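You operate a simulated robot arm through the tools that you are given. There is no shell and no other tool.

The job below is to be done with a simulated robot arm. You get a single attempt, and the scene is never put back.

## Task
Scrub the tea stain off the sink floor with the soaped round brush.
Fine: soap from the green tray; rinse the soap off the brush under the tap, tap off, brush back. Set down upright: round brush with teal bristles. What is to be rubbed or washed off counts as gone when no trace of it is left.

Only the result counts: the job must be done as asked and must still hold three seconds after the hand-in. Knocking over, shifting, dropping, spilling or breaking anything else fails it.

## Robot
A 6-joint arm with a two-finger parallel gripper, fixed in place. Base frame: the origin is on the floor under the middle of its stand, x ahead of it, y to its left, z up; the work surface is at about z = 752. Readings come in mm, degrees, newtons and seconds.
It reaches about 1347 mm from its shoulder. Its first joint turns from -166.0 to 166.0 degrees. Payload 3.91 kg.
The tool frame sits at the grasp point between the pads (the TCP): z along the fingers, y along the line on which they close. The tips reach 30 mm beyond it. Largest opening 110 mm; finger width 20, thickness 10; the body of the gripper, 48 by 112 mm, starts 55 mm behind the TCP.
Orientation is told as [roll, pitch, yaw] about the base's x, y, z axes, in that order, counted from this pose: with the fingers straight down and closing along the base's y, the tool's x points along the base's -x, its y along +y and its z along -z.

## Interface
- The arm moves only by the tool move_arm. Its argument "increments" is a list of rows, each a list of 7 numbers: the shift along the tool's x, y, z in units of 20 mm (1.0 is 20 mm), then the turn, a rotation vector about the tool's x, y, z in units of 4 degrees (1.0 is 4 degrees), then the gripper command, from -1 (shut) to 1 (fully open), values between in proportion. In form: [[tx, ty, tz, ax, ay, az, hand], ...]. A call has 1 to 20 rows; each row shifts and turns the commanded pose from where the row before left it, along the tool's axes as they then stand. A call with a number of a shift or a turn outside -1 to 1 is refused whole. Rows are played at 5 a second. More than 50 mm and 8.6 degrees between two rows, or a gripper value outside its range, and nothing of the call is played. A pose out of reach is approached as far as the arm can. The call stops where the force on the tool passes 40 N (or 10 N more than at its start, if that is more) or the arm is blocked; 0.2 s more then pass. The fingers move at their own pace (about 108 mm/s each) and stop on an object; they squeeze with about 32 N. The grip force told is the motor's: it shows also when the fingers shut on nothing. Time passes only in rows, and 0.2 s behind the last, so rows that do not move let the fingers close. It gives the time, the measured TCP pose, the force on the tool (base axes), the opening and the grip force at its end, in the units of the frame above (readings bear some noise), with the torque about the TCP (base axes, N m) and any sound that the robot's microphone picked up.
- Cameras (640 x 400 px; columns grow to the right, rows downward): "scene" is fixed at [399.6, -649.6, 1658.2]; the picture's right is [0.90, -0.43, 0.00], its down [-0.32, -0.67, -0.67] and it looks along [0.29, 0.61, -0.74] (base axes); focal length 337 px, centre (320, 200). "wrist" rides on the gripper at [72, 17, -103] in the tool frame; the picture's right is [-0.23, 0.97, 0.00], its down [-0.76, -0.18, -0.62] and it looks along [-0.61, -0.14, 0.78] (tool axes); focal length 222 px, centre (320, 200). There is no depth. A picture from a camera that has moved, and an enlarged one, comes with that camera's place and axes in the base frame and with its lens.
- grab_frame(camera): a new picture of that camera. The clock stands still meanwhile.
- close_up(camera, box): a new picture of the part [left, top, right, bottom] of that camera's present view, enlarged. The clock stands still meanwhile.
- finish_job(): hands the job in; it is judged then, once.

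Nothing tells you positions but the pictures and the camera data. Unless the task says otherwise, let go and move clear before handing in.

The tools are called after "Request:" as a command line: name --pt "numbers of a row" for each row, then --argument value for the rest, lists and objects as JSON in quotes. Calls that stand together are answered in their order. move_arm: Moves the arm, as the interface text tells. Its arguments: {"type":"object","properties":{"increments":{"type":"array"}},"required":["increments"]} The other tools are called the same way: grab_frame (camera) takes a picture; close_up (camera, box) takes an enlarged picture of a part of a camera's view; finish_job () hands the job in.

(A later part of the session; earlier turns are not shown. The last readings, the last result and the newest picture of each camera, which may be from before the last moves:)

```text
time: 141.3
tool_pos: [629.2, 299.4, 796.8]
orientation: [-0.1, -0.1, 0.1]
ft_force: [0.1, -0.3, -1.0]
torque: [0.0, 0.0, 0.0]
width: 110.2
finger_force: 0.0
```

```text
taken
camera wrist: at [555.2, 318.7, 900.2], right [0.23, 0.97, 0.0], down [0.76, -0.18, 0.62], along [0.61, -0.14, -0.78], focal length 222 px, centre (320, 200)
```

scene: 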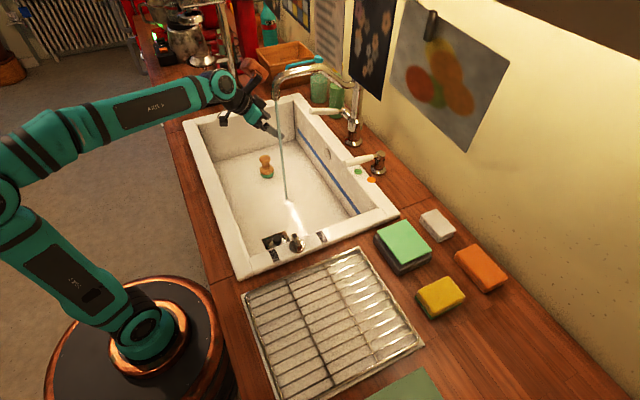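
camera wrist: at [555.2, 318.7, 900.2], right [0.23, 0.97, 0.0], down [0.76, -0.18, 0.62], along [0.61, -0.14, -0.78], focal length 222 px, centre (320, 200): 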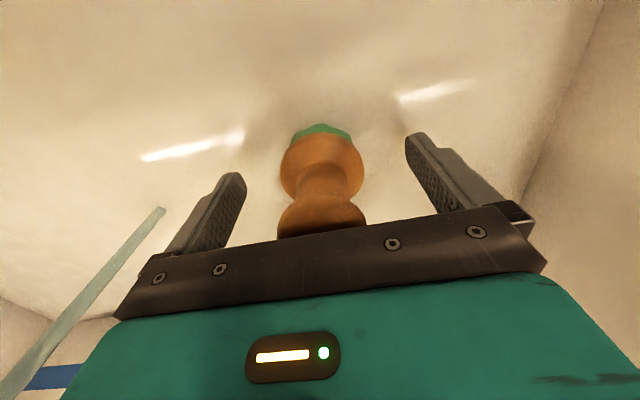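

The disc is between the pads. I'll close and lift the brush, checking for slip.

Request:
move_arm --pt "0 0 0 0 0 0 0.4" --pt "0 0 0 0 0 0 0" --pt "0 0 0 0 0 0 -1" --pt "0 0 0 0 0 0 -1" --pt "0 0 0 0 0 0 -1" --pt "0 0 -0.2 0 0 0 -1" --pt "0 0 -0.5 0 0 0 -1" --pt "0 0 -0.8 0 0 0 -1" --pt "0 0 -1 0 0 0 -1" --pt "0 0 -1 0 0 0 -1" --pt "0 0 0 0 0 0 -1"

Request:
grab_frame --camera "wrist"

Request:
close_up --camera "scene" --box '[220, 80, 320, 200]'

```text
time: 143.7
tool_pos: [629.3, 301.2, 869.3]
orientation: [-0.1, -0.1, -0.1]
ft_force: [-0.5, -0.4, -1.2]
torque: [-0.02, -0.05, -0.02]
width: 50.4
finger_force: 32.6
```

```text
taken
camera wrist: at [556.4, 319.6, 972.2], right [0.23, 0.97, 0.0], down [0.76, -0.18, 0.62], along [0.61, -0.14, -0.78], focal length 222 px, centre (320, 200)
```

wrist: 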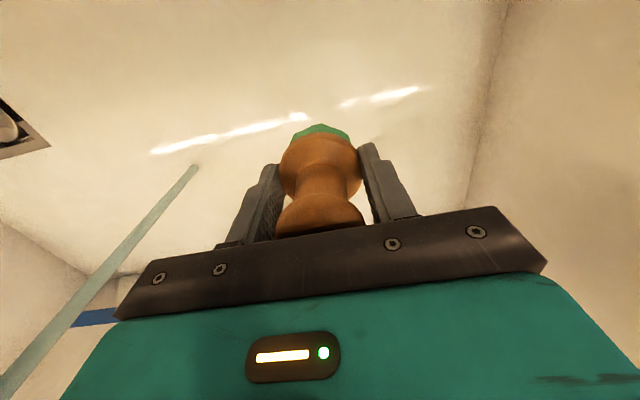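

```text
3.33 times, centred on (270, 140) of scene
camera zoom: at [399.6, -649.6, 1658.2], right [0.9, -0.43, 0.0], down [-0.32, -0.67, -0.67], along [0.29, 0.61, -0.74], focal length 1124 px, centre (487, 400)
```

zoom: 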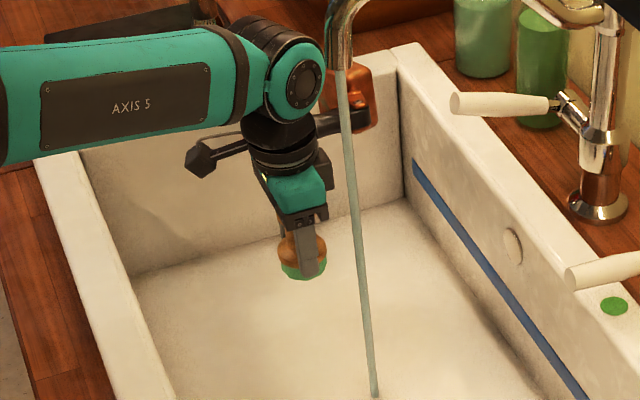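

Held well. I'll rise clear at (600, 300, 1060), then pitch the gripper forward by 60° and look.

Request:
move_arm --pt "0.15 0 -1 0 0 0 -1" --pt "0.15 0 -1 0 0 0 -1" --pt "0.15 0 -1 0 0 0 -1" --pt "0.15 0 -1 0 0 0 -1" --pt "0.15 0 -1 0 0 0 -1" --pt "0.15 0 -1 0 0 0 -1" --pt "0.15 0 -1 0 0 0 -1" --pt "0.15 0 -1 0 0 0 -1" --pt "0.15 0 -1 0 0 0 -1" --pt "0.15 0 -0.5 0 0 0 -1" --pt "0 0 0 0 0 0 -1"

Request:
move_arm --pt "0 0 0 0 -1 0 -1" --pt "0 0 0 0 -1 0 -1" --pt "0 0 0 0 -1 0 -1" --pt "0 0 0 0 -1 0 -1" --pt "0 0 0 0 -1 0 -1" --pt "0 0 0 0 -1 0 -1" --pt "0 0 0 0 -1 0 -1" --pt "0 0 0 0 -1 0 -1" --pt "0 0 0 0 -1 0 -1" --pt "0 0 0 0 -1 0 -1" --pt "0 0 0 0 -1 0 -1" --pt "0 0 0 0 -1 0 -1" --pt "0 0 0 0 -1 0 -1" --pt "0 0 0 0 -1 0 -1" --pt "0 0 0 0 -1 0 -1" --pt "0 0 0 0 0 0 -1"

Request:
grab_frame --camera "scene"

Request:
close_up --camera "scene" --box '[190, 50, 310, 160]'

Request:
grab_frame --camera "wrist"

```text
time: 146.1
tool_pos: [598.9, 301.5, 1058.9]
orientation: [-0.1, -0.1, 0.0]
ft_force: [-0.2, -0.1, -0.7]
torque: [0.02, -0.04, 0.02]
width: 50.1
finger_force: 32.1
```

```text
time: 149.5
tool_pos: [598.8, 302.0, 1057.0]
orientation: [-0.1, -60.1, 0.2]
ft_force: [-0.1, 0.2, -1.0]
torque: [0.01, 0.01, -0.03]
width: 50.3
finger_force: 31.9
```

```text
taken
```

scene: 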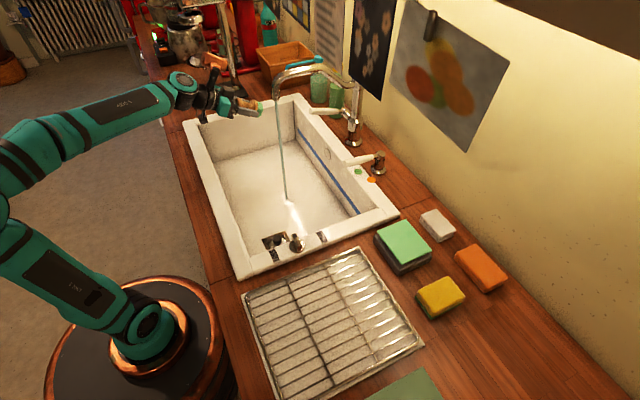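

```text
3.64 times, centred on (250, 105) of scene
camera zoom: at [399.6, -649.6, 1658.2], right [0.9, -0.43, 0.0], down [-0.32, -0.67, -0.67], along [0.29, 0.61, -0.74], focal length 1226 px, centre (574, 546)
```

zoom: 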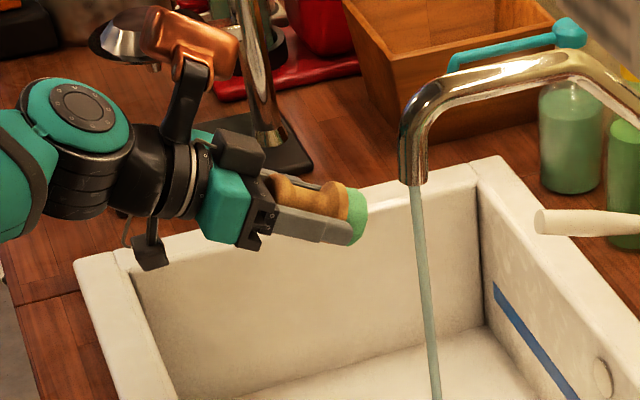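

```text
taken
camera wrist: at [472.9, 318.8, 1046.4], right [0.11, 0.97, 0.2], down [-0.16, -0.18, 0.97], along [0.98, -0.14, 0.14], focal length 222 px, centre (320, 200)
```

wrist: 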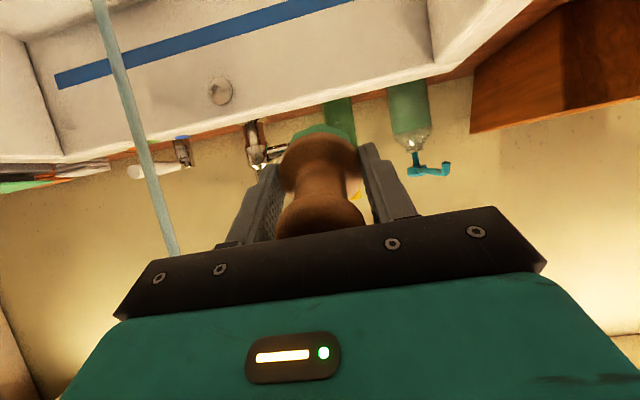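

The brush now points forward, soapy bristles well visible. I'll pitch on to 90° so the stream can hit the bristles from the side.

Request:
move_arm --pt "0 0 0 0 -1 0 -1" --pt "0 0 0 0 -1 0 -1" --pt "0 0 0 0 -1 0 -1" --pt "0 0 0 0 -1 0 -1" --pt "0 0 0 0 -1 0 -1" --pt "0 0 0 0 -1 0 -1" --pt "0 0 0 0 -1 0 -1" --pt "0 0 0 0 -0.5 0 -1" --pt "0 0 0 0 0 0 -1"

Request:
grab_frame --camera "scene"

Request:
close_up --camera "scene" --box '[190, 50, 310, 160]'

```text
time: 151.5
tool_pos: [599.0, 300.9, 1057.7]
orientation: [-148.9, -89.9, 148.9]
ft_force: [-0.1, 0.5, -0.6]
torque: [0.02, 0.02, 0.0]
width: 50.1
finger_force: 31.9
```

```text
taken
```

scene: 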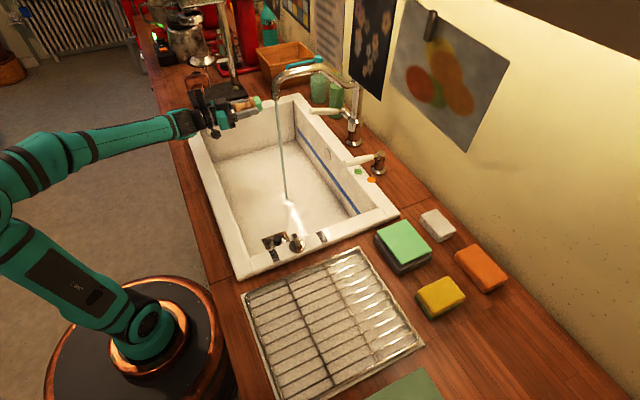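

```text
3.64 times, centred on (250, 105) of scene
camera zoom: at [399.6, -649.6, 1658.2], right [0.9, -0.43, 0.0], down [-0.32, -0.67, -0.67], along [0.29, 0.61, -0.74], focal length 1226 px, centre (574, 546)
```

zoom: 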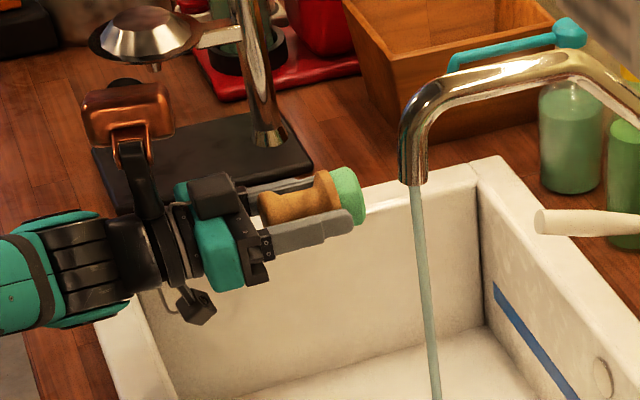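

The brush is horizontal. Now I'll bring its bristles into the stream at (647, 152).

Request:
move_arm --pt "0 -1 0 0 0 0 -1" --pt "0 -1 0 0 0 0 -1" --pt "0 -1 0 0 0 0 -1" --pt "0 -1 0 0 0 0 -1" --pt "0 -1 0 0 0 0 -1" --pt "0 -1 0 0 0 0 -1" --pt "0 -0.8 0.4 0 0 0 -1" --pt "0 0 0 0 0 0 -1"

Request:
close_up --camera "scene" --box '[200, 50, 320, 200]'

Request:
grab_frame --camera "wrist"

```text
time: 153.3
tool_pos: [607.5, 162.5, 1056.1]
orientation: [-132.3, -90.0, 132.4]
ft_force: [0.3, 0.2, -0.6]
torque: [0.01, -0.03, 0.0]
width: 50.3
finger_force: 32.4
```

```text
2.67 times, centred on (260, 125) of scene
camera zoom: at [399.6, -649.6, 1658.2], right [0.9, -0.43, 0.0], down [-0.32, -0.67, -0.67], along [0.29, 0.61, -0.74], focal length 899 px, centre (480, 400)
```

zoom: 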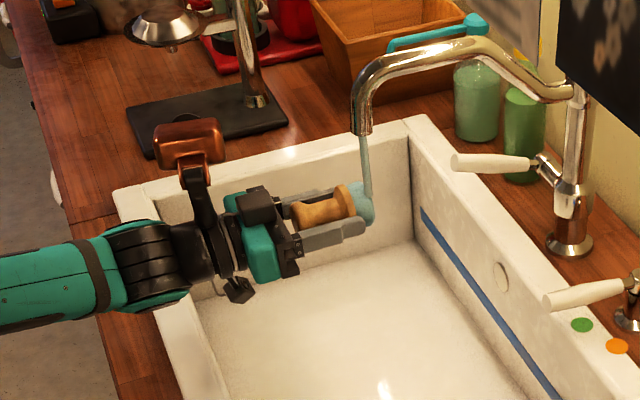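

```text
taken
camera wrist: at [503.0, 181.0, 983.9], right [0.0, 0.97, 0.23], down [-0.62, -0.18, 0.76], along [0.78, -0.14, 0.61], focal length 222 px, centre (320, 200)
```

wrist: 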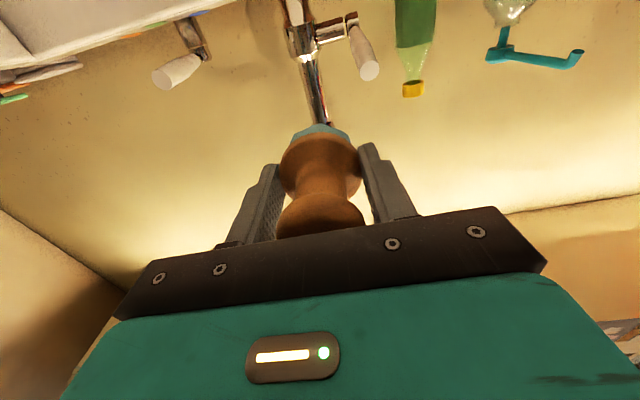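

The stream is hitting the bristles, which now look pale blue. I'll move to the centre and sweep slightly for a few seconds while watching.

Request:
move_arm --pt "0 -0.5 0 0 0 0 -1" --pt "0 0 0 0 0 0 -1" --pt "0 -0.5 0 0 0 0 -1" --pt "0 -0.3 0 0 0 0 -1" --pt "0 0.3 0.1 0 0 0 -1" --pt "0 0.5 0 0 0 0 -1" --pt "0 0 0 0 0 0 -1"

Request:
close_up --camera "scene" --box '[240, 80, 310, 150]'

Request:
close_up --camera "wrist" --box '[220, 60, 420, 240]'

```text
time: 154.9
tool_pos: [608.0, 155.1, 1059.3]
orientation: [-140.6, -89.8, 140.5]
ft_force: [1.3, 0.0, -0.8]
torque: [0.0, -0.01, -0.01]
width: 50.4
finger_force: 32.7
```

```text
5.71 times, centred on (275, 115) of scene
camera zoom: at [399.6, -649.6, 1658.2], right [0.9, -0.43, 0.0], down [-0.32, -0.67, -0.67], along [0.29, 0.61, -0.74], focal length 1927 px, centre (577, 686)
```

zoom: 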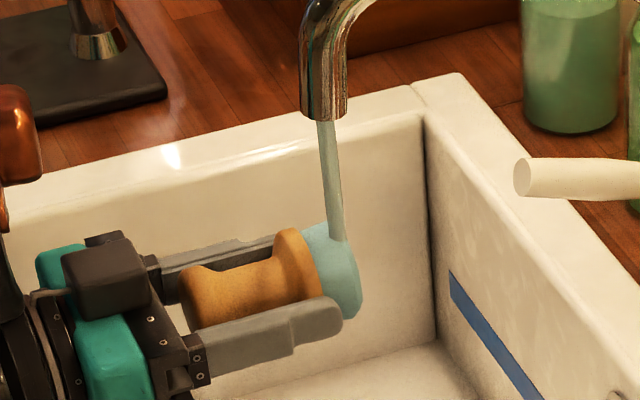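

```text
2.22 times, centred on (320, 150) of wrist
camera zoom: at [505.4, 172.5, 985.6], right [0.0, 0.97, 0.23], down [-0.62, -0.18, 0.76], along [0.78, -0.14, 0.61], focal length 494 px, centre (320, 311)
```

zoom: 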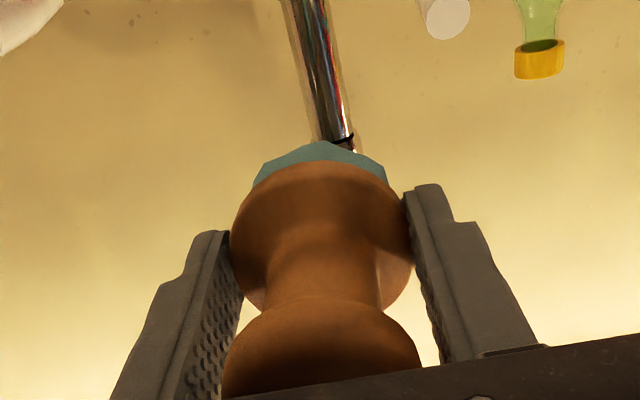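

I'll hold the bristles in the stream for a few more seconds and check the colour.

Request:
move_arm --pt "0 0 0 0 0 0 -1" --pt "0 0 0.1 0 0 0 -1" --pt "0 0 0 0 0 0 -1" --pt "0 0.3 0 0 0 0 -1" --pt "0 0 0 0 0 0 -1" --pt "0 0.3 0 0 0 0 -1" --pt "0 0 0 0 0 0 -1" --pt "0 -0.4 0 0 0 0 -1" --pt "0 -0.4 0 0 0 0 -1" --pt "0 0 0 0 0 0 -1" --pt "0 -0.4 0 0 0 0 -1" --pt "0 0 0 0 0 0 -1" --pt "0 0.4 0 0 0 0 -1" --pt "0 0 0 0 0 0 -1"

Request:
close_up --camera "scene" --box '[240, 80, 310, 150]'

Request:
grab_frame --camera "scene"

```text
time: 157.9
tool_pos: [611.8, 151.0, 1058.7]
orientation: [-134.5, -89.9, 134.5]
ft_force: [0.7, -0.4, -0.6]
torque: [-0.02, -0.01, -0.01]
width: 50.1
finger_force: 32.2
```

```text
5.71 times, centred on (275, 115) of scene
camera zoom: at [399.6, -649.6, 1658.2], right [0.9, -0.43, 0.0], down [-0.32, -0.67, -0.67], along [0.29, 0.61, -0.74], focal length 1927 px, centre (577, 686)
```

zoom: 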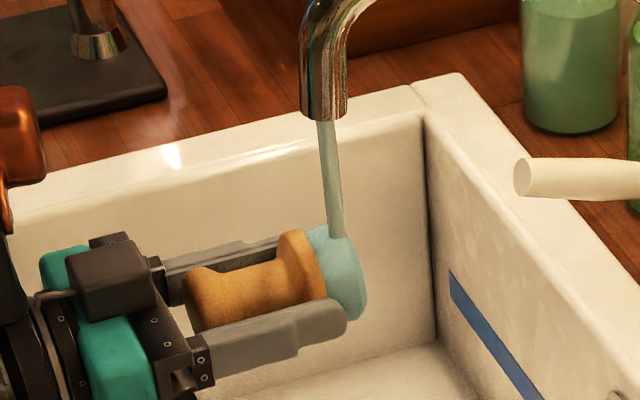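

```text
taken
```

scene: 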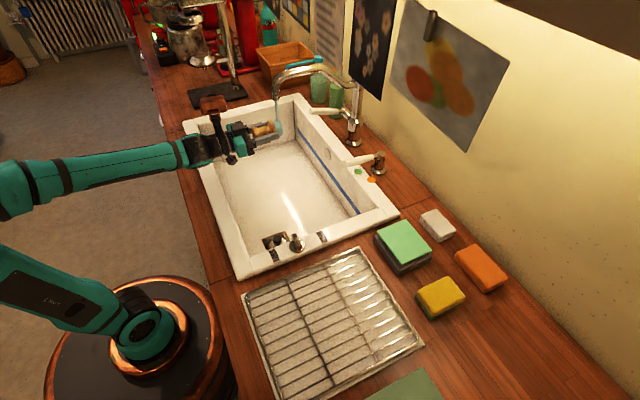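

Let me move the brush out of the stream to judge its real colour.

Request:
move_arm --pt "0 1 0 0 0 0 -1" --pt "0 1 0 0 0 0 -1" --pt "0 1 0 0 0 0 -1" --pt "0 0 0 0 0 0 -1"

Request:
close_up --camera "scene" --box '[240, 80, 310, 150]'

Request:
close_up --camera "wrist" --box '[220, 60, 420, 240]'

```text
time: 158.9
tool_pos: [610.3, 211.7, 1057.9]
orientation: [-142.5, -89.9, 142.4]
ft_force: [-0.5, -0.1, -1.3]
torque: [0.0, -0.02, -0.02]
width: 50.3
finger_force: 32.1
```

```text
5.71 times, centred on (275, 115) of scene
camera zoom: at [399.6, -649.6, 1658.2], right [0.9, -0.43, 0.0], down [-0.32, -0.67, -0.67], along [0.29, 0.61, -0.74], focal length 1927 px, centre (577, 686)
```

zoom: 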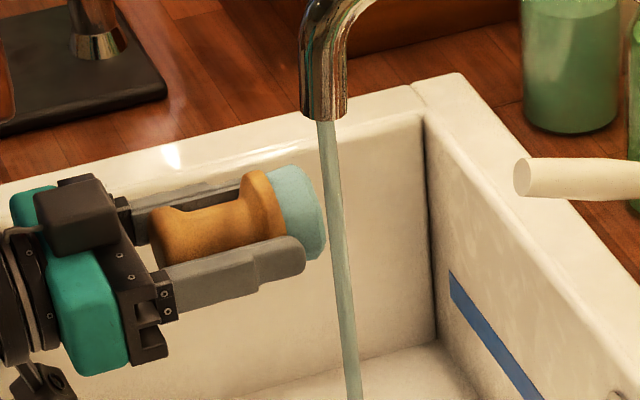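

```text
2.22 times, centred on (320, 150) of wrist
camera zoom: at [507.0, 230.2, 985.6], right [0.0, 0.97, 0.23], down [-0.62, -0.18, 0.76], along [0.78, -0.14, 0.61], focal length 494 px, centre (320, 311)
```

zoom: 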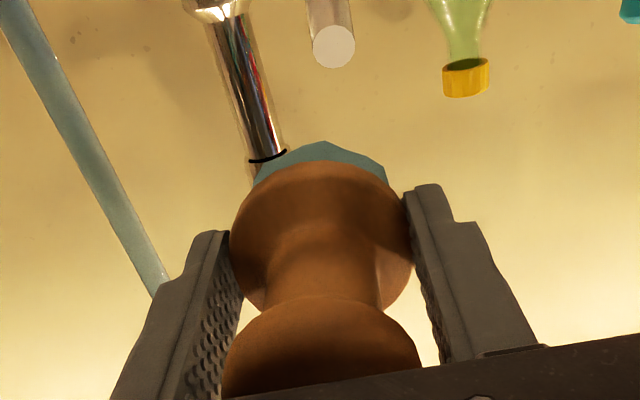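

The bristles now show an even pale water colour instead of soap green. For certainty I'll rinse a few seconds more, sweeping across, then let it drip over the sink.

Request:
move_arm --pt "0 -1 0 0 0 0 -1" --pt "0 -1 0 0 0 0 -1" --pt "0 -0.5 0 0 0 0 -1" --pt "0 0 0 0 0 0 -1" --pt "0 -0.4 0 0 0 0 -1" --pt "0 0 0 0 0 0 -1" --pt "0 0 -0.15 0 0 0 -1" --pt "0 0 0 0 0 0 -1" --pt "0 -0.4 0 0 0 0 -1" --pt "0 0 0 0 0 0 -1" --pt "0 -0.4 0.15 0 0 0 -1" --pt "0 0 0 0 0 0 -1" --pt "0 0.7 0 0 0 0 -1" --pt "0 1 0 0 0 0 -1" --pt "0 1 0 0 0 0 -1" --pt "0 1 0 0 0 0 -1" --pt "0 0 0 0 0 0 -1"

Request:
close_up --camera "scene" --box '[235, 70, 315, 150]'

Request:
close_up --camera "scene" --box '[180, 80, 400, 280]'

```text
time: 162.5
tool_pos: [610.3, 212.2, 1057.4]
orientation: [-141.6, -89.9, 141.6]
ft_force: [-0.1, 0.6, -0.5]
torque: [0.03, -0.01, -0.02]
width: 50.0
finger_force: 31.7
```

```text
5.00 times, centred on (275, 110) of scene
camera zoom: at [399.6, -649.6, 1658.2], right [0.9, -0.43, 0.0], down [-0.32, -0.67, -0.67], along [0.29, 0.61, -0.74], focal length 1686 px, centre (545, 650)
```

zoom: 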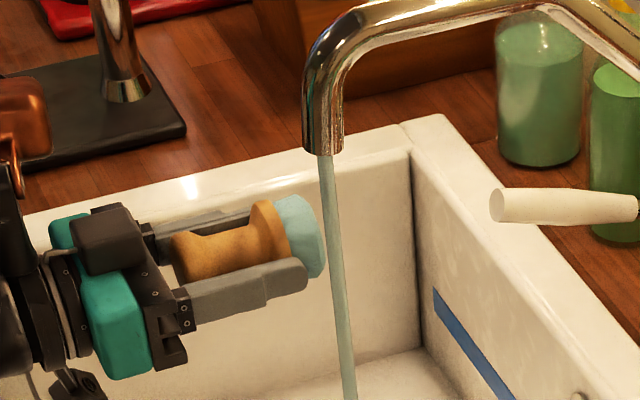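

```text
2.00 times, centred on (290, 180) of scene
camera zoom: at [399.6, -649.6, 1658.2], right [0.9, -0.43, 0.0], down [-0.32, -0.67, -0.67], along [0.29, 0.61, -0.74], focal length 675 px, centre (380, 240)
```

zoom: 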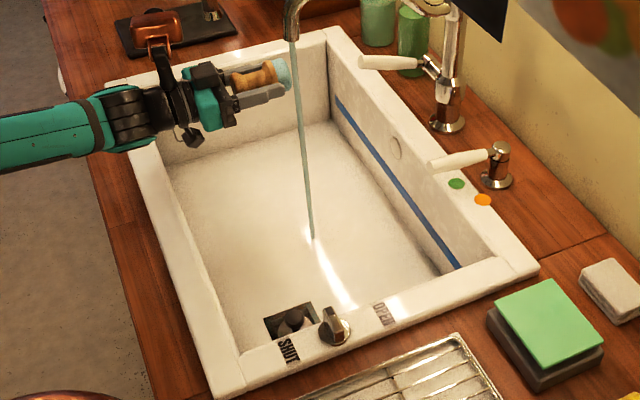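

The sink drains freely and the floor is clean. I'll move away from the spout, turn the brush upright again over the sink and then carry it back to the rack.

Request:
move_arm --pt "0 1 0 0 0 0 -1" --pt "0 1 0 0 0 0 -1" --pt "0 1 0 0 0 0 -1" --pt "0 1 0 0 0 0 -1" --pt "0 0.4 -0.5 0 0 0 -1" --pt "0 0 0 0 1 0 -1" --pt "0 0 0 0 1 0 -1" --pt "0 0 0 0 1 0 -1" --pt "0 0 0 0 1 0 -1" --pt "0 0 0 0 1 0 -1" --pt "0 0 0 0 1 0 -1" --pt "0 0 0 0 1 0 -1" --pt "0 0 0 0 1 0 -1" --pt "0 0 0 0 1 0 -1" --pt "0 0 0 0 1 0 -1" --pt "0 0 0 0 1 0 -1" --pt "0 0 0 0 1 0 -1" --pt "0 0 0 0 1 0 -1"

Request:
move_arm --pt "0 0 0 0 1 0 -1" --pt "0 0 0 0 1 0 -1" --pt "0 0 0 0 1 0 -1" --pt "0 0 0 0 1 0 -1" --pt "0 0 0 0 1 0 -1" --pt "0 0 0 0 1 0 -1" --pt "0 0 0 0 1 0 -1" --pt "0 0 0 0 1 0 -1" --pt "0 0 0 0 1 0 -1" --pt "0 0 0 0 0.5 0 -1" --pt "0 0 0 0 0 0 -1"

Request:
grab_frame --camera "wrist"

Request:
close_up --camera "scene" --box '[200, 50, 320, 160]'

```text
time: 166.3
tool_pos: [600.4, 298.9, 1057.2]
orientation: [0.0, -38.0, 0.0]
ft_force: [-0.3, 0.3, -0.7]
torque: [0.02, 0.03, 0.0]
width: 50.2
finger_force: 32.0
```

```text
time: 168.7
tool_pos: [601.6, 299.8, 1059.7]
orientation: [-0.1, -0.1, -0.1]
ft_force: [0.3, 0.4, -0.5]
torque: [-0.02, -0.01, -0.03]
width: 50.5
finger_force: 32.0
```

```text
taken
camera wrist: at [528.4, 317.4, 1161.4], right [0.23, 0.97, 0.0], down [0.76, -0.18, 0.62], along [0.61, -0.14, -0.78], focal length 222 px, centre (320, 200)
```

wrist: 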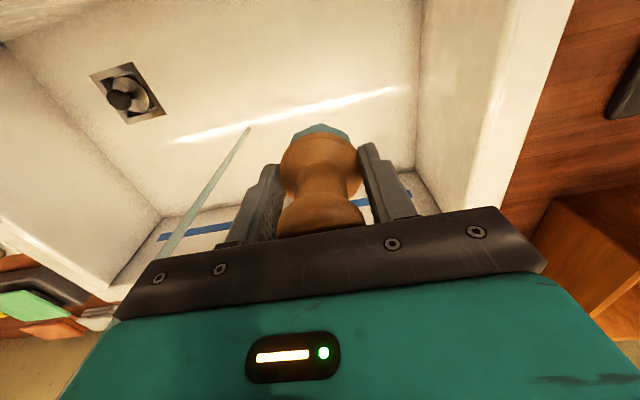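

```text
3.64 times, centred on (260, 105) of scene
camera zoom: at [399.6, -649.6, 1658.2], right [0.9, -0.43, 0.0], down [-0.32, -0.67, -0.67], along [0.29, 0.61, -0.74], focal length 1226 px, centre (538, 546)
```

zoom: 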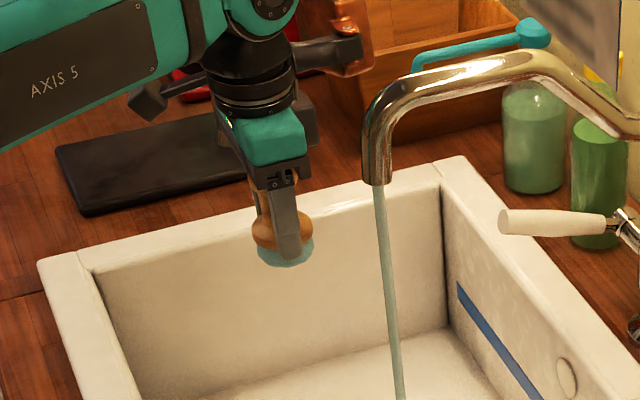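

Upright and firmly held. Now back along the safe route at x≈520 to the rack.

Request:
move_arm --pt "1 0 -0.4 0 0 0 -1" --pt "1 0 -0.4 0 0 0 -1" --pt "1 0 -0.4 0 0 0 -1" --pt "1 0 -0.4 0 0 0 -1" --pt "0 -1 0 0 0 0 -1" --pt "0 -1 0 0 0 0 -1" --pt "0 -1 0 0 0 0 -1" --pt "0 -1 0 0 0 0 -1" --pt "0 -1 0 0 0 0 -1" --pt "0 -1 0 0 0 0 -1" --pt "0 -1 0 0 0 0 -1" --pt "0 -1 0 0 0 0 -1" --pt "0 -1 0 0 0 0 -1" --pt "0 -1 0 0 0 0 -1" --pt "0 -1 0 0 0 0 -1" --pt "0 -1 0 0 0 0 -1" --pt "0 -1 0 0 0 0 -1" --pt "0 -1 0 0 0 0 -1" --pt "0 -1 0 0 0 0 -1" --pt "0 -1 0 0 0 0 -1"

Request:
move_arm --pt "0.1 -1 0 0 0 0 -1" --pt "0.1 -1 0 0 0 0 -1" --pt "0.1 -1 0 0 0 0 -1" --pt "0.1 -1 0 0 0 0 -1" --pt "0.1 -1 0 0 0 0 -1" --pt "0.1 -1 0 0 0 0 -1" --pt "0.1 -1 0 0 0 0 -1" --pt "0.1 -1 0 0 0 0 -1" --pt "0.1 -1 0 0 0 0 -1" --pt "0.1 -1 0 0 0 0 -1" --pt "0.1 -1 0 0 0 0 -1" --pt "0.1 -1 0 0 0 0 -1" --pt "0.1 -1 0 0 0 0 -1" --pt "0.1 -1 0 0 0 0 -1" --pt "0.1 -1 0 0 0 0 -1" --pt "0 -1 0 0 0 0 -1" --pt "0 0 0 0 0 0 -1"

Request:
grab_frame --camera "wrist"

Request:
grab_frame --camera "scene"

```text
time: 172.9
tool_pos: [521.2, -19.2, 1091.7]
orientation: [0.0, -0.1, 0.0]
ft_force: [0.1, 0.5, 0.1]
torque: [-0.01, 0.01, 0.0]
width: 50.5
finger_force: 31.8
```

```text
time: 176.5
tool_pos: [490.6, -342.2, 1091.4]
orientation: [-0.1, -0.1, 0.0]
ft_force: [0.3, 0.3, 0.1]
torque: [-0.02, -0.02, 0.01]
width: 50.4
finger_force: 31.9
```

```text
taken
camera wrist: at [417.6, -322.6, 1193.8], right [0.23, 0.97, 0.0], down [0.76, -0.18, 0.62], along [0.61, -0.14, -0.78], focal length 222 px, centre (320, 200)
```

wrist: 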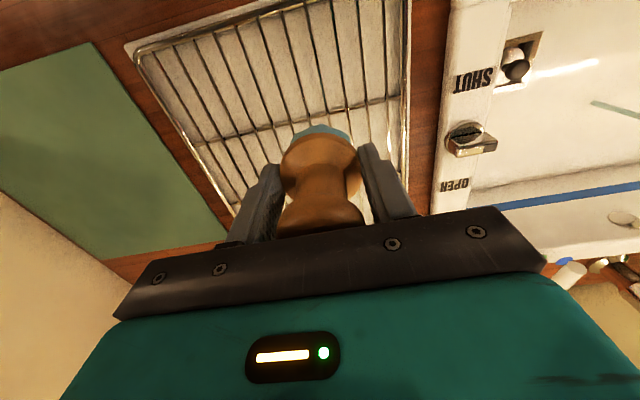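

```text
taken
```

scene: 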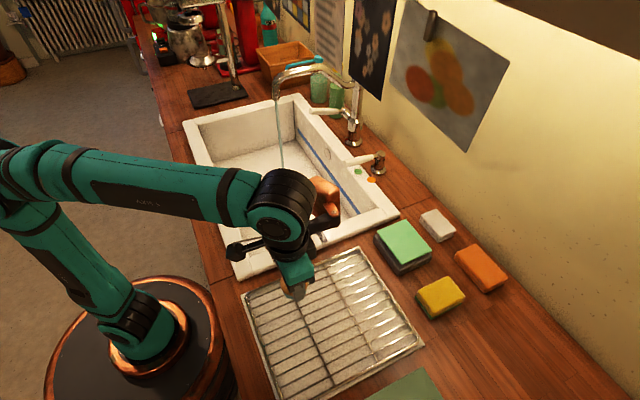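

Over the rack; 15 mm more in -y to the brush's original spot, then down to just above the wires.

Request:
move_arm --pt "0 -0.74 0 0 0 0 -1" --pt "0 0 1 0 0 0 -1" --pt "0 0 1 0 0 0 -1" --pt "0 0 1 0 0 0 -1" --pt "0 0 1 0 0 0 -1" --pt "0 0 0.6 0 0 0 -1" --pt "0 0 0.2 0 0 0 -1" --pt "0 0 0 0 0 0 -1"

Request:
move_arm --pt "0 0 0.1 0 0 0 -1" --pt "0 0 0.1 0 0 0 -1" --pt "0 0 0 0 0 0 -1"

Request:
close_up --camera "scene" --box '[260, 250, 350, 340]'

```text
time: 178.3
tool_pos: [490.3, -356.6, 994.1]
orientation: [-0.1, -0.1, 0.0]
ft_force: [-0.3, -0.2, -0.2]
torque: [-0.05, 0.02, -0.01]
width: 50.2
finger_force: 32.3
```

```text
time: 179.1
tool_pos: [491.3, -356.5, 991.4]
orientation: [-0.1, -0.1, 0.0]
ft_force: [0.5, -1.1, -0.4]
torque: [-0.03, 0.03, -0.01]
width: 50.3
finger_force: 31.6
```

```text
4.44 times, centred on (305, 295) of scene
camera zoom: at [399.6, -649.6, 1658.2], right [0.9, -0.43, 0.0], down [-0.32, -0.67, -0.67], along [0.29, 0.61, -0.74], focal length 1499 px, centre (387, -222)
```

zoom: 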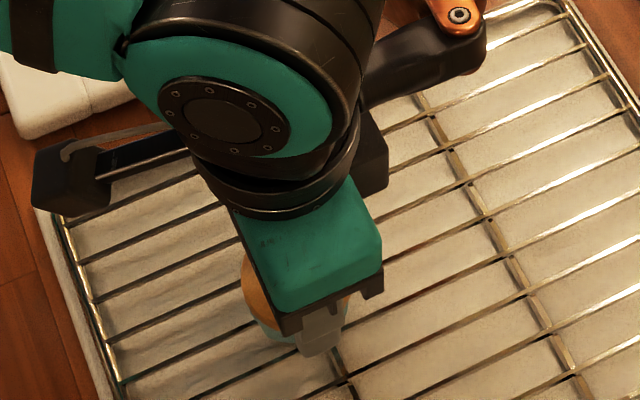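

Request:
move_arm --pt "0 0 0.1 0 0 0 -1" --pt "0 0 0.05 0 0 0 -1" --pt "0 0 0 0 0 0 -1"

Request:
move_arm --pt "0 0 0.06 0 0 0 -1" --pt "0 0 0 0 0 0 -1"

Request:
move_arm --pt "0 0 0.05 0 0 0 -1" --pt "0 0 0 0 0 0 -1"

```text
time: 179.9
tool_pos: [490.0, -357.2, 988.3]
orientation: [-0.1, 0.0, 0.0]
ft_force: [-0.1, -0.8, -0.5]
torque: [-0.01, -0.03, -0.01]
width: 50.2
finger_force: 32.2
```

```text
time: 180.5
tool_pos: [491.6, -356.4, 986.2]
orientation: [0.0, -0.1, 0.0]
ft_force: [-0.1, 0.0, -1.4]
torque: [0.03, 0.03, 0.0]
width: 50.2
finger_force: 31.8
```

```text
time: 181.1
tool_pos: [490.5, -355.4, 985.9]
orientation: [-0.1, 0.0, 0.0]
ft_force: [-0.6, 0.7, -0.9]
torque: [-0.01, -0.02, 0.01]
width: 50.4
finger_force: 32.1
```

Almost at the known resting height; a couple more 1 mm steps until a light touch.

Request:
move_arm --pt "0 0 0.05 0 0 0 -1" --pt "0 0 0 0 0 0 -1"

Request:
move_arm --pt "0 0 0.04 0 0 0 -1" --pt "0 0 0 0 0 0 -1"

```text
time: 181.7
tool_pos: [491.4, -355.5, 984.8]
orientation: [-0.1, -0.1, -0.1]
ft_force: [0.6, -0.6, -0.4]
torque: [0.01, 0.0, 0.01]
width: 50.2
finger_force: 32.1
```

```text
time: 182.3
tool_pos: [491.3, -355.7, 984.5]
orientation: [-0.2, -0.1, 0.0]
ft_force: [0.1, -0.6, -0.8]
torque: [-0.01, 0.02, -0.06]
width: 50.0
finger_force: 31.3
```

Request:
move_arm --pt "0 0 0.05 0 0 0 -1" --pt "0 0 0 0 0 0 -1"

Request:
close_up --camera "scene" --box '[270, 270, 340, 340]'

Request:
grab_frame --camera "wrist"

```text
time: 182.9
tool_pos: [490.3, -356.0, 984.0]
orientation: [-0.1, -0.3, 0.0]
ft_force: [5.4, -2.0, 17.5]
torque: [0.02, -0.07, -0.06]
width: 50.3
finger_force: 32.3
```

```text
5.71 times, centred on (305, 305) of scene
camera zoom: at [399.6, -649.6, 1658.2], right [0.9, -0.43, 0.0], down [-0.32, -0.67, -0.67], along [0.29, 0.61, -0.74], focal length 1927 px, centre (406, -400)
```

zoom: 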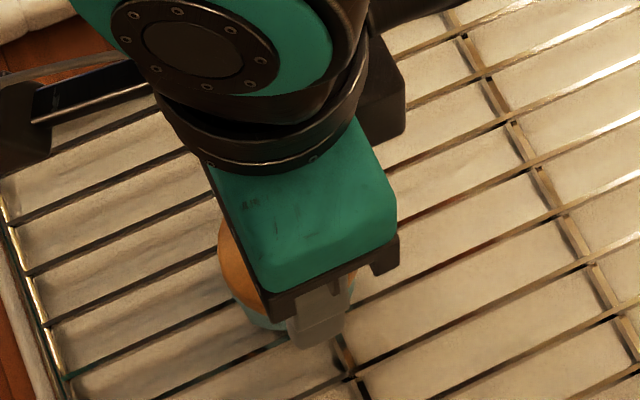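

```text
taken
camera wrist: at [417.6, -337.2, 1086.9], right [0.23, 0.97, 0.0], down [0.76, -0.18, 0.63], along [0.61, -0.14, -0.78], focal length 222 px, centre (320, 200)
```

wrist: 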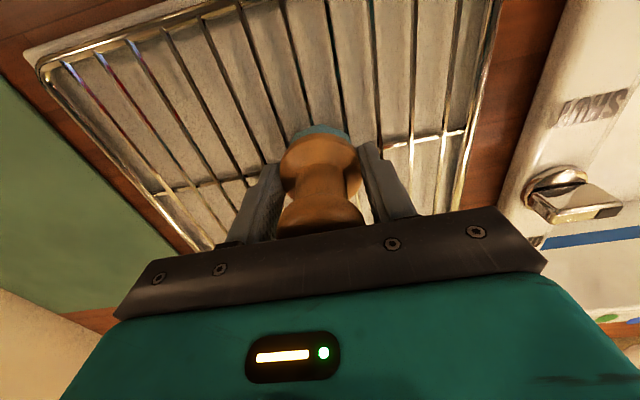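

It's on the wires (17 N). I'll ease slightly, open fully, and rise straight up.

Request:
move_arm --pt "0 0 -0.04 0 0 0 -1" --pt "0 0 0 0 0 0 -0.05" --pt "0 0 0 0 0 0 0.1" --pt "0 0 0 0 0 0 0.5" --pt "0 0 0 0 0 0 1" --pt "0 0 0 0 0 0 1" --pt "0 0 -0.5 0 0 0 1" --pt "0 0 -1 0 0 0 1" --pt "0 0 -1 0 0 0 1" --pt "0 0 -1 0 0 0 1" --pt "0 0 -1 0 0 0 1" --pt "0 0 -1 0 0 0 1" --pt "0 0 -0.5 0 0 0 1" --pt "0 0 0 0 0 0 1"

Request:
close_up --camera "wrist" --box '[220, 60, 420, 240]'

Request:
close_up --camera "scene" --box '[260, 250, 350, 340]'

```text
time: 185.9
tool_pos: [490.1, -356.0, 1101.9]
orientation: [-0.1, -0.1, 0.0]
ft_force: [0.1, -0.4, 0.3]
torque: [-0.03, -0.05, 0.0]
width: 109.8
finger_force: 0.0
```

```text
2.22 times, centred on (320, 150) of wrist
camera zoom: at [417.9, -337.8, 1205.5], right [0.23, 0.97, 0.0], down [0.76, -0.18, 0.62], along [0.61, -0.14, -0.78], focal length 494 px, centre (320, 311)
```

zoom: 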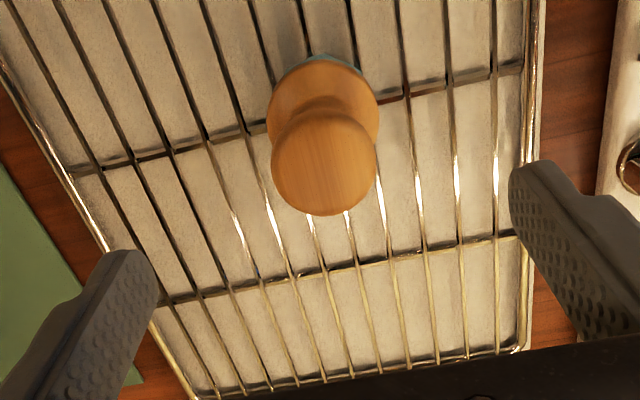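

```text
4.44 times, centred on (305, 295) of scene
camera zoom: at [399.6, -649.6, 1658.2], right [0.9, -0.43, 0.0], down [-0.32, -0.67, -0.67], along [0.29, 0.61, -0.74], focal length 1499 px, centre (387, -222)
```

zoom: 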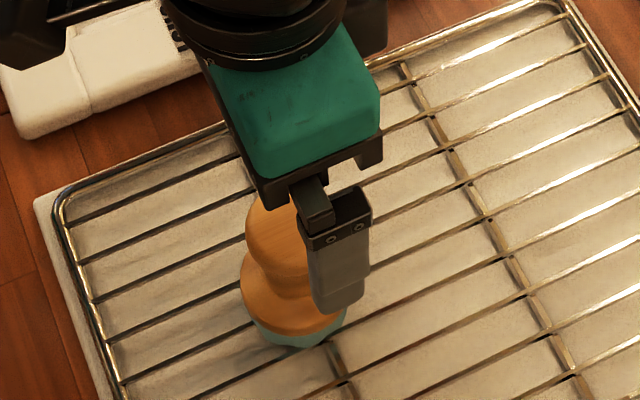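

The brush stands upright in its place. Now I'll go back round to the lever to shut the tap.

Request:
move_arm --pt "-0.4 1 0 0 0 0 1" --pt "-0.4 1 0 0 0 0 1" --pt "-0.4 1 0 0 0 0 1" --pt "-0.3 1 0 0 0 0 1" --pt "0 1 0 0 0 0 1" --pt "0 1 0 0 0 0 1" --pt "0 1 0 0 0 0 1" --pt "0 1 0 0 0 0 1" --pt "0 1 0 0 0 0 1" --pt "0 1 0 0 0 0 1" --pt "0 1 0 0 0 0 1" --pt "0 1 0 0 0 0 1" --pt "0 1 0 0 0 0 1" --pt "0 1 0 0 0 0 1" --pt "0 1 0 0 0 0 1" --pt "0 1 0 0 0 0 1" --pt "0 1 0 0 0 0 1" --pt "0 1 0 0 0 0 1" --pt "0 1 0 0 0 0 1" --pt "0 1 0 0 0 0 1"

Request:
move_arm --pt "0 1 0 0 0 0 1" --pt "0 1 0 0 0 0 1" --pt "0 1 0 0 0 0 1" --pt "0 1 0 0 0 0 1" --pt "0 1 0 0 0 0 1" --pt "0 1 0 0 0 0 1" --pt "0 1 0 0 0 0 1" --pt "0 1 0 0 0 0 1" --pt "0 1 0 0 0 0 1" --pt "0 1 0 0 0 0 1" --pt "0 1 0 0 0 0 1" --pt "0 1 0 0 0 0 1" --pt "0 0.8 0 0 0 0 1" --pt "-1 0 0.5 0 0 0 1" --pt "-1 0 0.5 0 0 0 1" --pt "-1 0 0.5 0 0 0 1" --pt "-1 0 0.7 0 0 0 1" --pt "0 0 0 0 0 0 1"

Request:
move_arm --pt "0 0 0 0 -1 0 1" --pt "0 0 0 0 -1 0 1" --pt "0 0 0 0 -1 0 1" --pt "0 0 0 0 -1 0 1" --pt "0 0 0 0 -1 0 1" --pt "0 0 0 0 -1 0 1" --pt "0 0 0 0 -1 0 1" --pt "0 0 0 0 -1 0 1" --pt "0 0 0 0 -1 0 1" --pt "0 0 0 0 -1 0 1" --pt "0 0 0 0 0 0 1"

Request:
grab_frame --camera "scene"

Request:
grab_frame --camera "wrist"

```text
time: 190.1
tool_pos: [522.4, 44.1, 1101.8]
orientation: [-0.2, 0.0, -0.1]
ft_force: [0.6, -0.2, 0.1]
torque: [-0.02, 0.0, 0.04]
width: 109.8
finger_force: 0.1
```

```text
time: 193.9
tool_pos: [601.3, 299.8, 1059.8]
orientation: [-0.1, -0.1, 0.1]
ft_force: [-0.1, 0.3, -0.8]
torque: [0.02, 0.01, 0.0]
width: 109.8
finger_force: 0.0
```

```text
time: 196.3
tool_pos: [601.3, 300.5, 1057.9]
orientation: [-0.1, -40.1, 0.1]
ft_force: [0.1, 0.6, -0.2]
torque: [0.02, 0.01, 0.01]
width: 110.0
finger_force: 0.0
```

```text
taken
```

scene: 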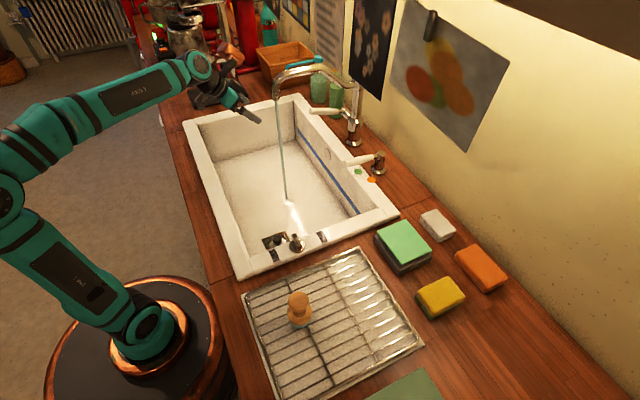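

```text
taken
camera wrist: at [478.7, 318.8, 1089.9], right [0.17, 0.97, 0.14], down [0.18, -0.18, 0.97], along [0.97, -0.14, -0.21], focal length 222 px, centre (320, 200)
```

wrist: 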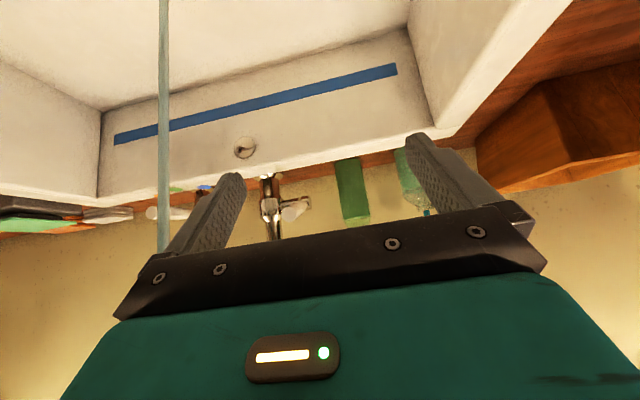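

The brush stands upright and the water still runs. I'll narrow the fingers to about 60 mm to stay out of the stream and approach the raised lever.

Request:
move_arm --pt "0 -1 0 0 0 0 0.1" --pt "0 -1 0 0 0 0 0.1" --pt "0 -1 0 0 0 0 0.1" --pt "0 -0.82 0 0 0 0 0.1" --pt "-0.697 0 0.748 0 0 0 0.1" --pt "-0.697 0 0.748 0 0 0 0.1" --pt "-0.697 0 0.748 0 0 0 0.1" --pt "-0.697 0 0.748 0 0 0 0.1" --pt "-0.697 0 0.748 0 0 0 0.1" --pt "-0.697 0 0.748 0 0 0 0.1" --pt "-0.697 0 0.748 0 0 0 0.1" --pt "0 0 0 0 0 0 0.1"

Request:
close_up --camera "wrist" --box '[220, 110, 420, 250]'

Request:
close_up --camera "scene" --box '[260, 50, 380, 160]'

```text
time: 198.9
tool_pos: [743.5, 222.9, 1041.1]
orientation: [-0.1, -40.0, 0.2]
ft_force: [1.3, 0.2, 0.6]
torque: [0.01, -0.01, -0.01]
width: 60.7
finger_force: 0.1
```

```text
2.86 times, centred on (320, 180) of wrist
camera zoom: at [621.0, 241.3, 1072.8], right [0.17, 0.97, 0.14], down [0.18, -0.18, 0.97], along [0.97, -0.14, -0.21], focal length 635 px, centre (320, 257)
```

zoom: 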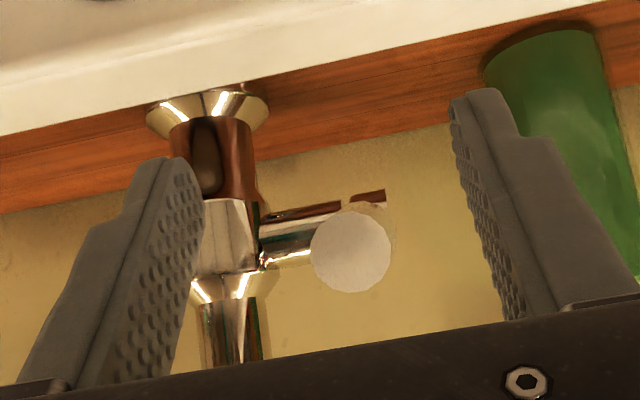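

```text
3.64 times, centred on (320, 105) of scene
camera zoom: at [399.6, -649.6, 1658.2], right [0.9, -0.43, 0.0], down [-0.32, -0.67, -0.67], along [0.29, 0.61, -0.74], focal length 1226 px, centre (320, 546)
```

zoom: 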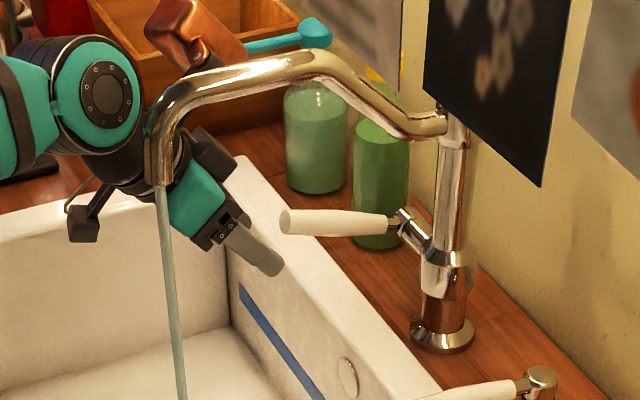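

The raised lever's tip is near (786, 225, 1038), between the fingers. I'll advance and close on it.

Request:
move_arm --pt "-0.68 0.02 0.745 0 0 0 0.1" --pt "-0.68 0.02 0.745 0 0 0 0.1" --pt "-0.68 0.02 0.745 0 0 0 0.1" --pt "0 0 0 0 0 0 0.1" --pt "0 0 0 0 0 0 -0.3" --pt "0 0 0 0 0 0 -1" --pt "0 0 0 0 0 0 -1" --pt "0 0 0 0 0 0 -1"

Request:
close_up --camera "wrist" --box '[220, 110, 420, 250]'

Request:
close_up --camera "scene" --box '[260, 50, 380, 160]'

```text
time: 200.7
tool_pos: [803.4, 223.5, 1031.8]
orientation: [0.0, -40.2, 0.0]
ft_force: [-2.2, -12.8, -1.1]
torque: [0.01, 0.23, -0.02]
width: 22.5
finger_force: 45.0
```

```text
2.86 times, centred on (320, 180) of wrist
camera zoom: at [680.4, 242.5, 1063.5], right [0.18, 0.97, 0.14], down [0.18, -0.18, 0.97], along [0.97, -0.14, -0.21], focal length 635 px, centre (320, 257)
```

zoom: 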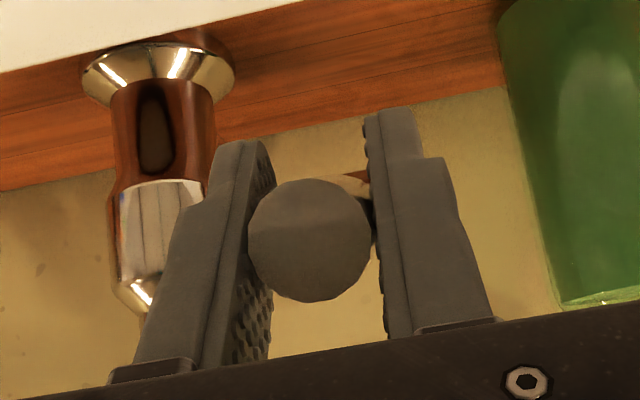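

```text
3.64 times, centred on (320, 105) of scene
camera zoom: at [399.6, -649.6, 1658.2], right [0.9, -0.43, 0.0], down [-0.32, -0.67, -0.67], along [0.29, 0.61, -0.74], focal length 1226 px, centre (320, 546)
```

zoom: 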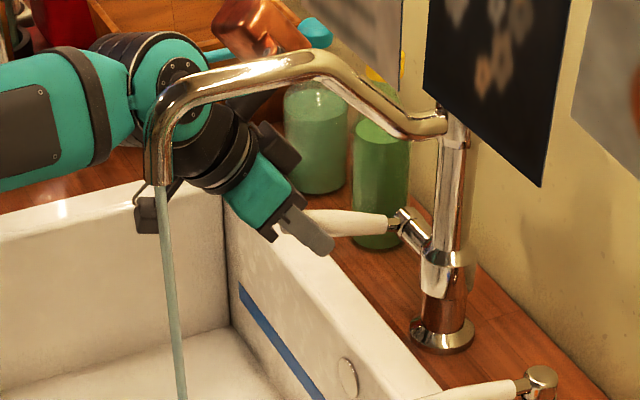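

Gripped. I'll lower the lever along its arc in small steps to its original angle.

Request:
move_arm --pt "0.174 0 0.168 0 0 0 -1" --pt "0.174 0 0.168 0 0 0 -1" --pt "0.174 0 0.168 0 0 0 -1" --pt "0 0 0 0 0 0 -1"

Request:
move_arm --pt "0.174 0 0.168 0 0 0 -1" --pt "0.174 0 0.168 0 0 0 -1" --pt "0 0 0 0 0 0 -1"

Request:
close_up --camera "scene" --box '[240, 50, 380, 210]'

```text
time: 201.7
tool_pos: [800.3, 223.6, 1017.9]
orientation: [-0.1, -40.2, 0.0]
ft_force: [-8.9, -11.9, 12.8]
torque: [-0.01, -1.33, -0.08]
width: 22.6
finger_force: 45.1
```

```text
time: 202.5
tool_pos: [799.7, 224.1, 1008.1]
orientation: [-0.1, -40.2, 0.0]
ft_force: [-9.5, -12.1, 12.7]
torque: [0.04, -1.26, -0.06]
width: 22.6
finger_force: 44.8
```

```text
2.50 times, centred on (310, 130) of scene
camera zoom: at [399.6, -649.6, 1658.2], right [0.9, -0.43, 0.0], down [-0.32, -0.67, -0.67], along [0.29, 0.61, -0.74], focal length 843 px, centre (345, 375)
```

zoom: 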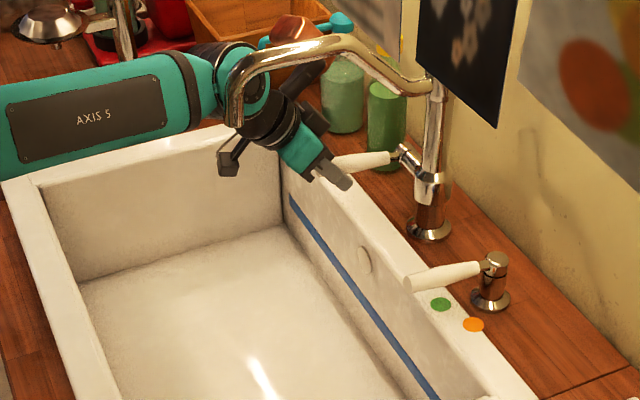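

The stream has stopped. I'll press just 2 mm further to make sure it's at its closed end.

Request:
move_arm --pt "0.07 0 0.07 0 0 0 -1" --pt "0 0 0 0 0 0 -1"

Request:
close_up --camera "scene" --box '[240, 60, 340, 200]'

```text
time: 203.1
tool_pos: [799.4, 224.6, 1007.8]
orientation: [0.0, -40.0, 0.1]
ft_force: [-15.3, -12.3, 12.1]
torque: [0.04, -1.27, -0.06]
width: 22.7
finger_force: 44.9
```

```text
2.86 times, centred on (290, 130) of scene
camera zoom: at [399.6, -649.6, 1658.2], right [0.9, -0.43, 0.0], down [-0.32, -0.67, -0.67], along [0.29, 0.61, -0.74], focal length 964 px, centre (406, 400)
```

zoom: 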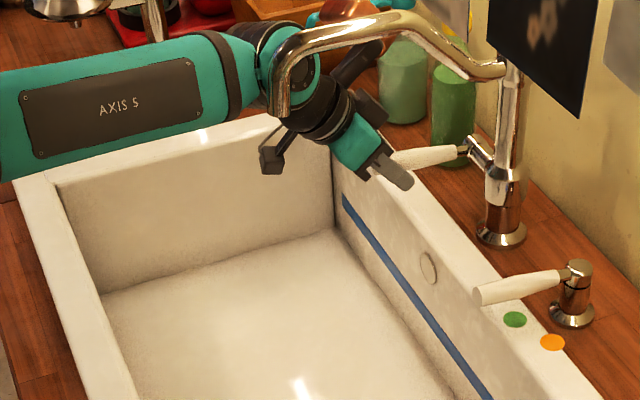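

Off. One more small push straight down to be sure it matches or passes the original closed angle.

Request:
move_arm --pt "0.03 0 0.11 0 0 0 -1" --pt "0 0 0 0 0 0 -1"

Request:
move_arm --pt "0.05 0 0.08 0 0 0 -1" --pt "0 0 0 0 0 0 -1"

Request:
close_up --camera "scene" --box '[260, 60, 360, 160]'

```text
time: 203.7
tool_pos: [800.7, 223.8, 1005.8]
orientation: [-0.1, -40.2, 0.0]
ft_force: [-27.5, -11.0, 21.4]
torque: [0.0, -0.53, -0.12]
width: 22.5
finger_force: 45.0
```

```text
time: 204.3
tool_pos: [799.7, 223.9, 1006.0]
orientation: [0.0, -40.3, 0.0]
ft_force: [-17.9, -11.2, 29.9]
torque: [0.01, -0.33, -0.04]
width: 22.3
finger_force: 45.1
```

```text
4.00 times, centred on (310, 110) of scene
camera zoom: at [399.6, -649.6, 1658.2], right [0.9, -0.43, 0.0], down [-0.32, -0.67, -0.67], along [0.29, 0.61, -0.74], focal length 1349 px, centre (360, 560)
```

zoom: 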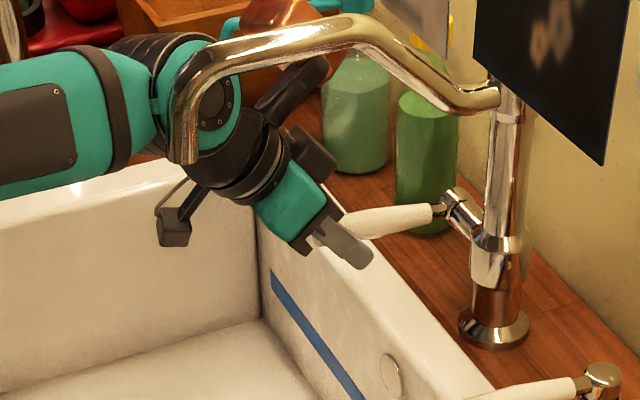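

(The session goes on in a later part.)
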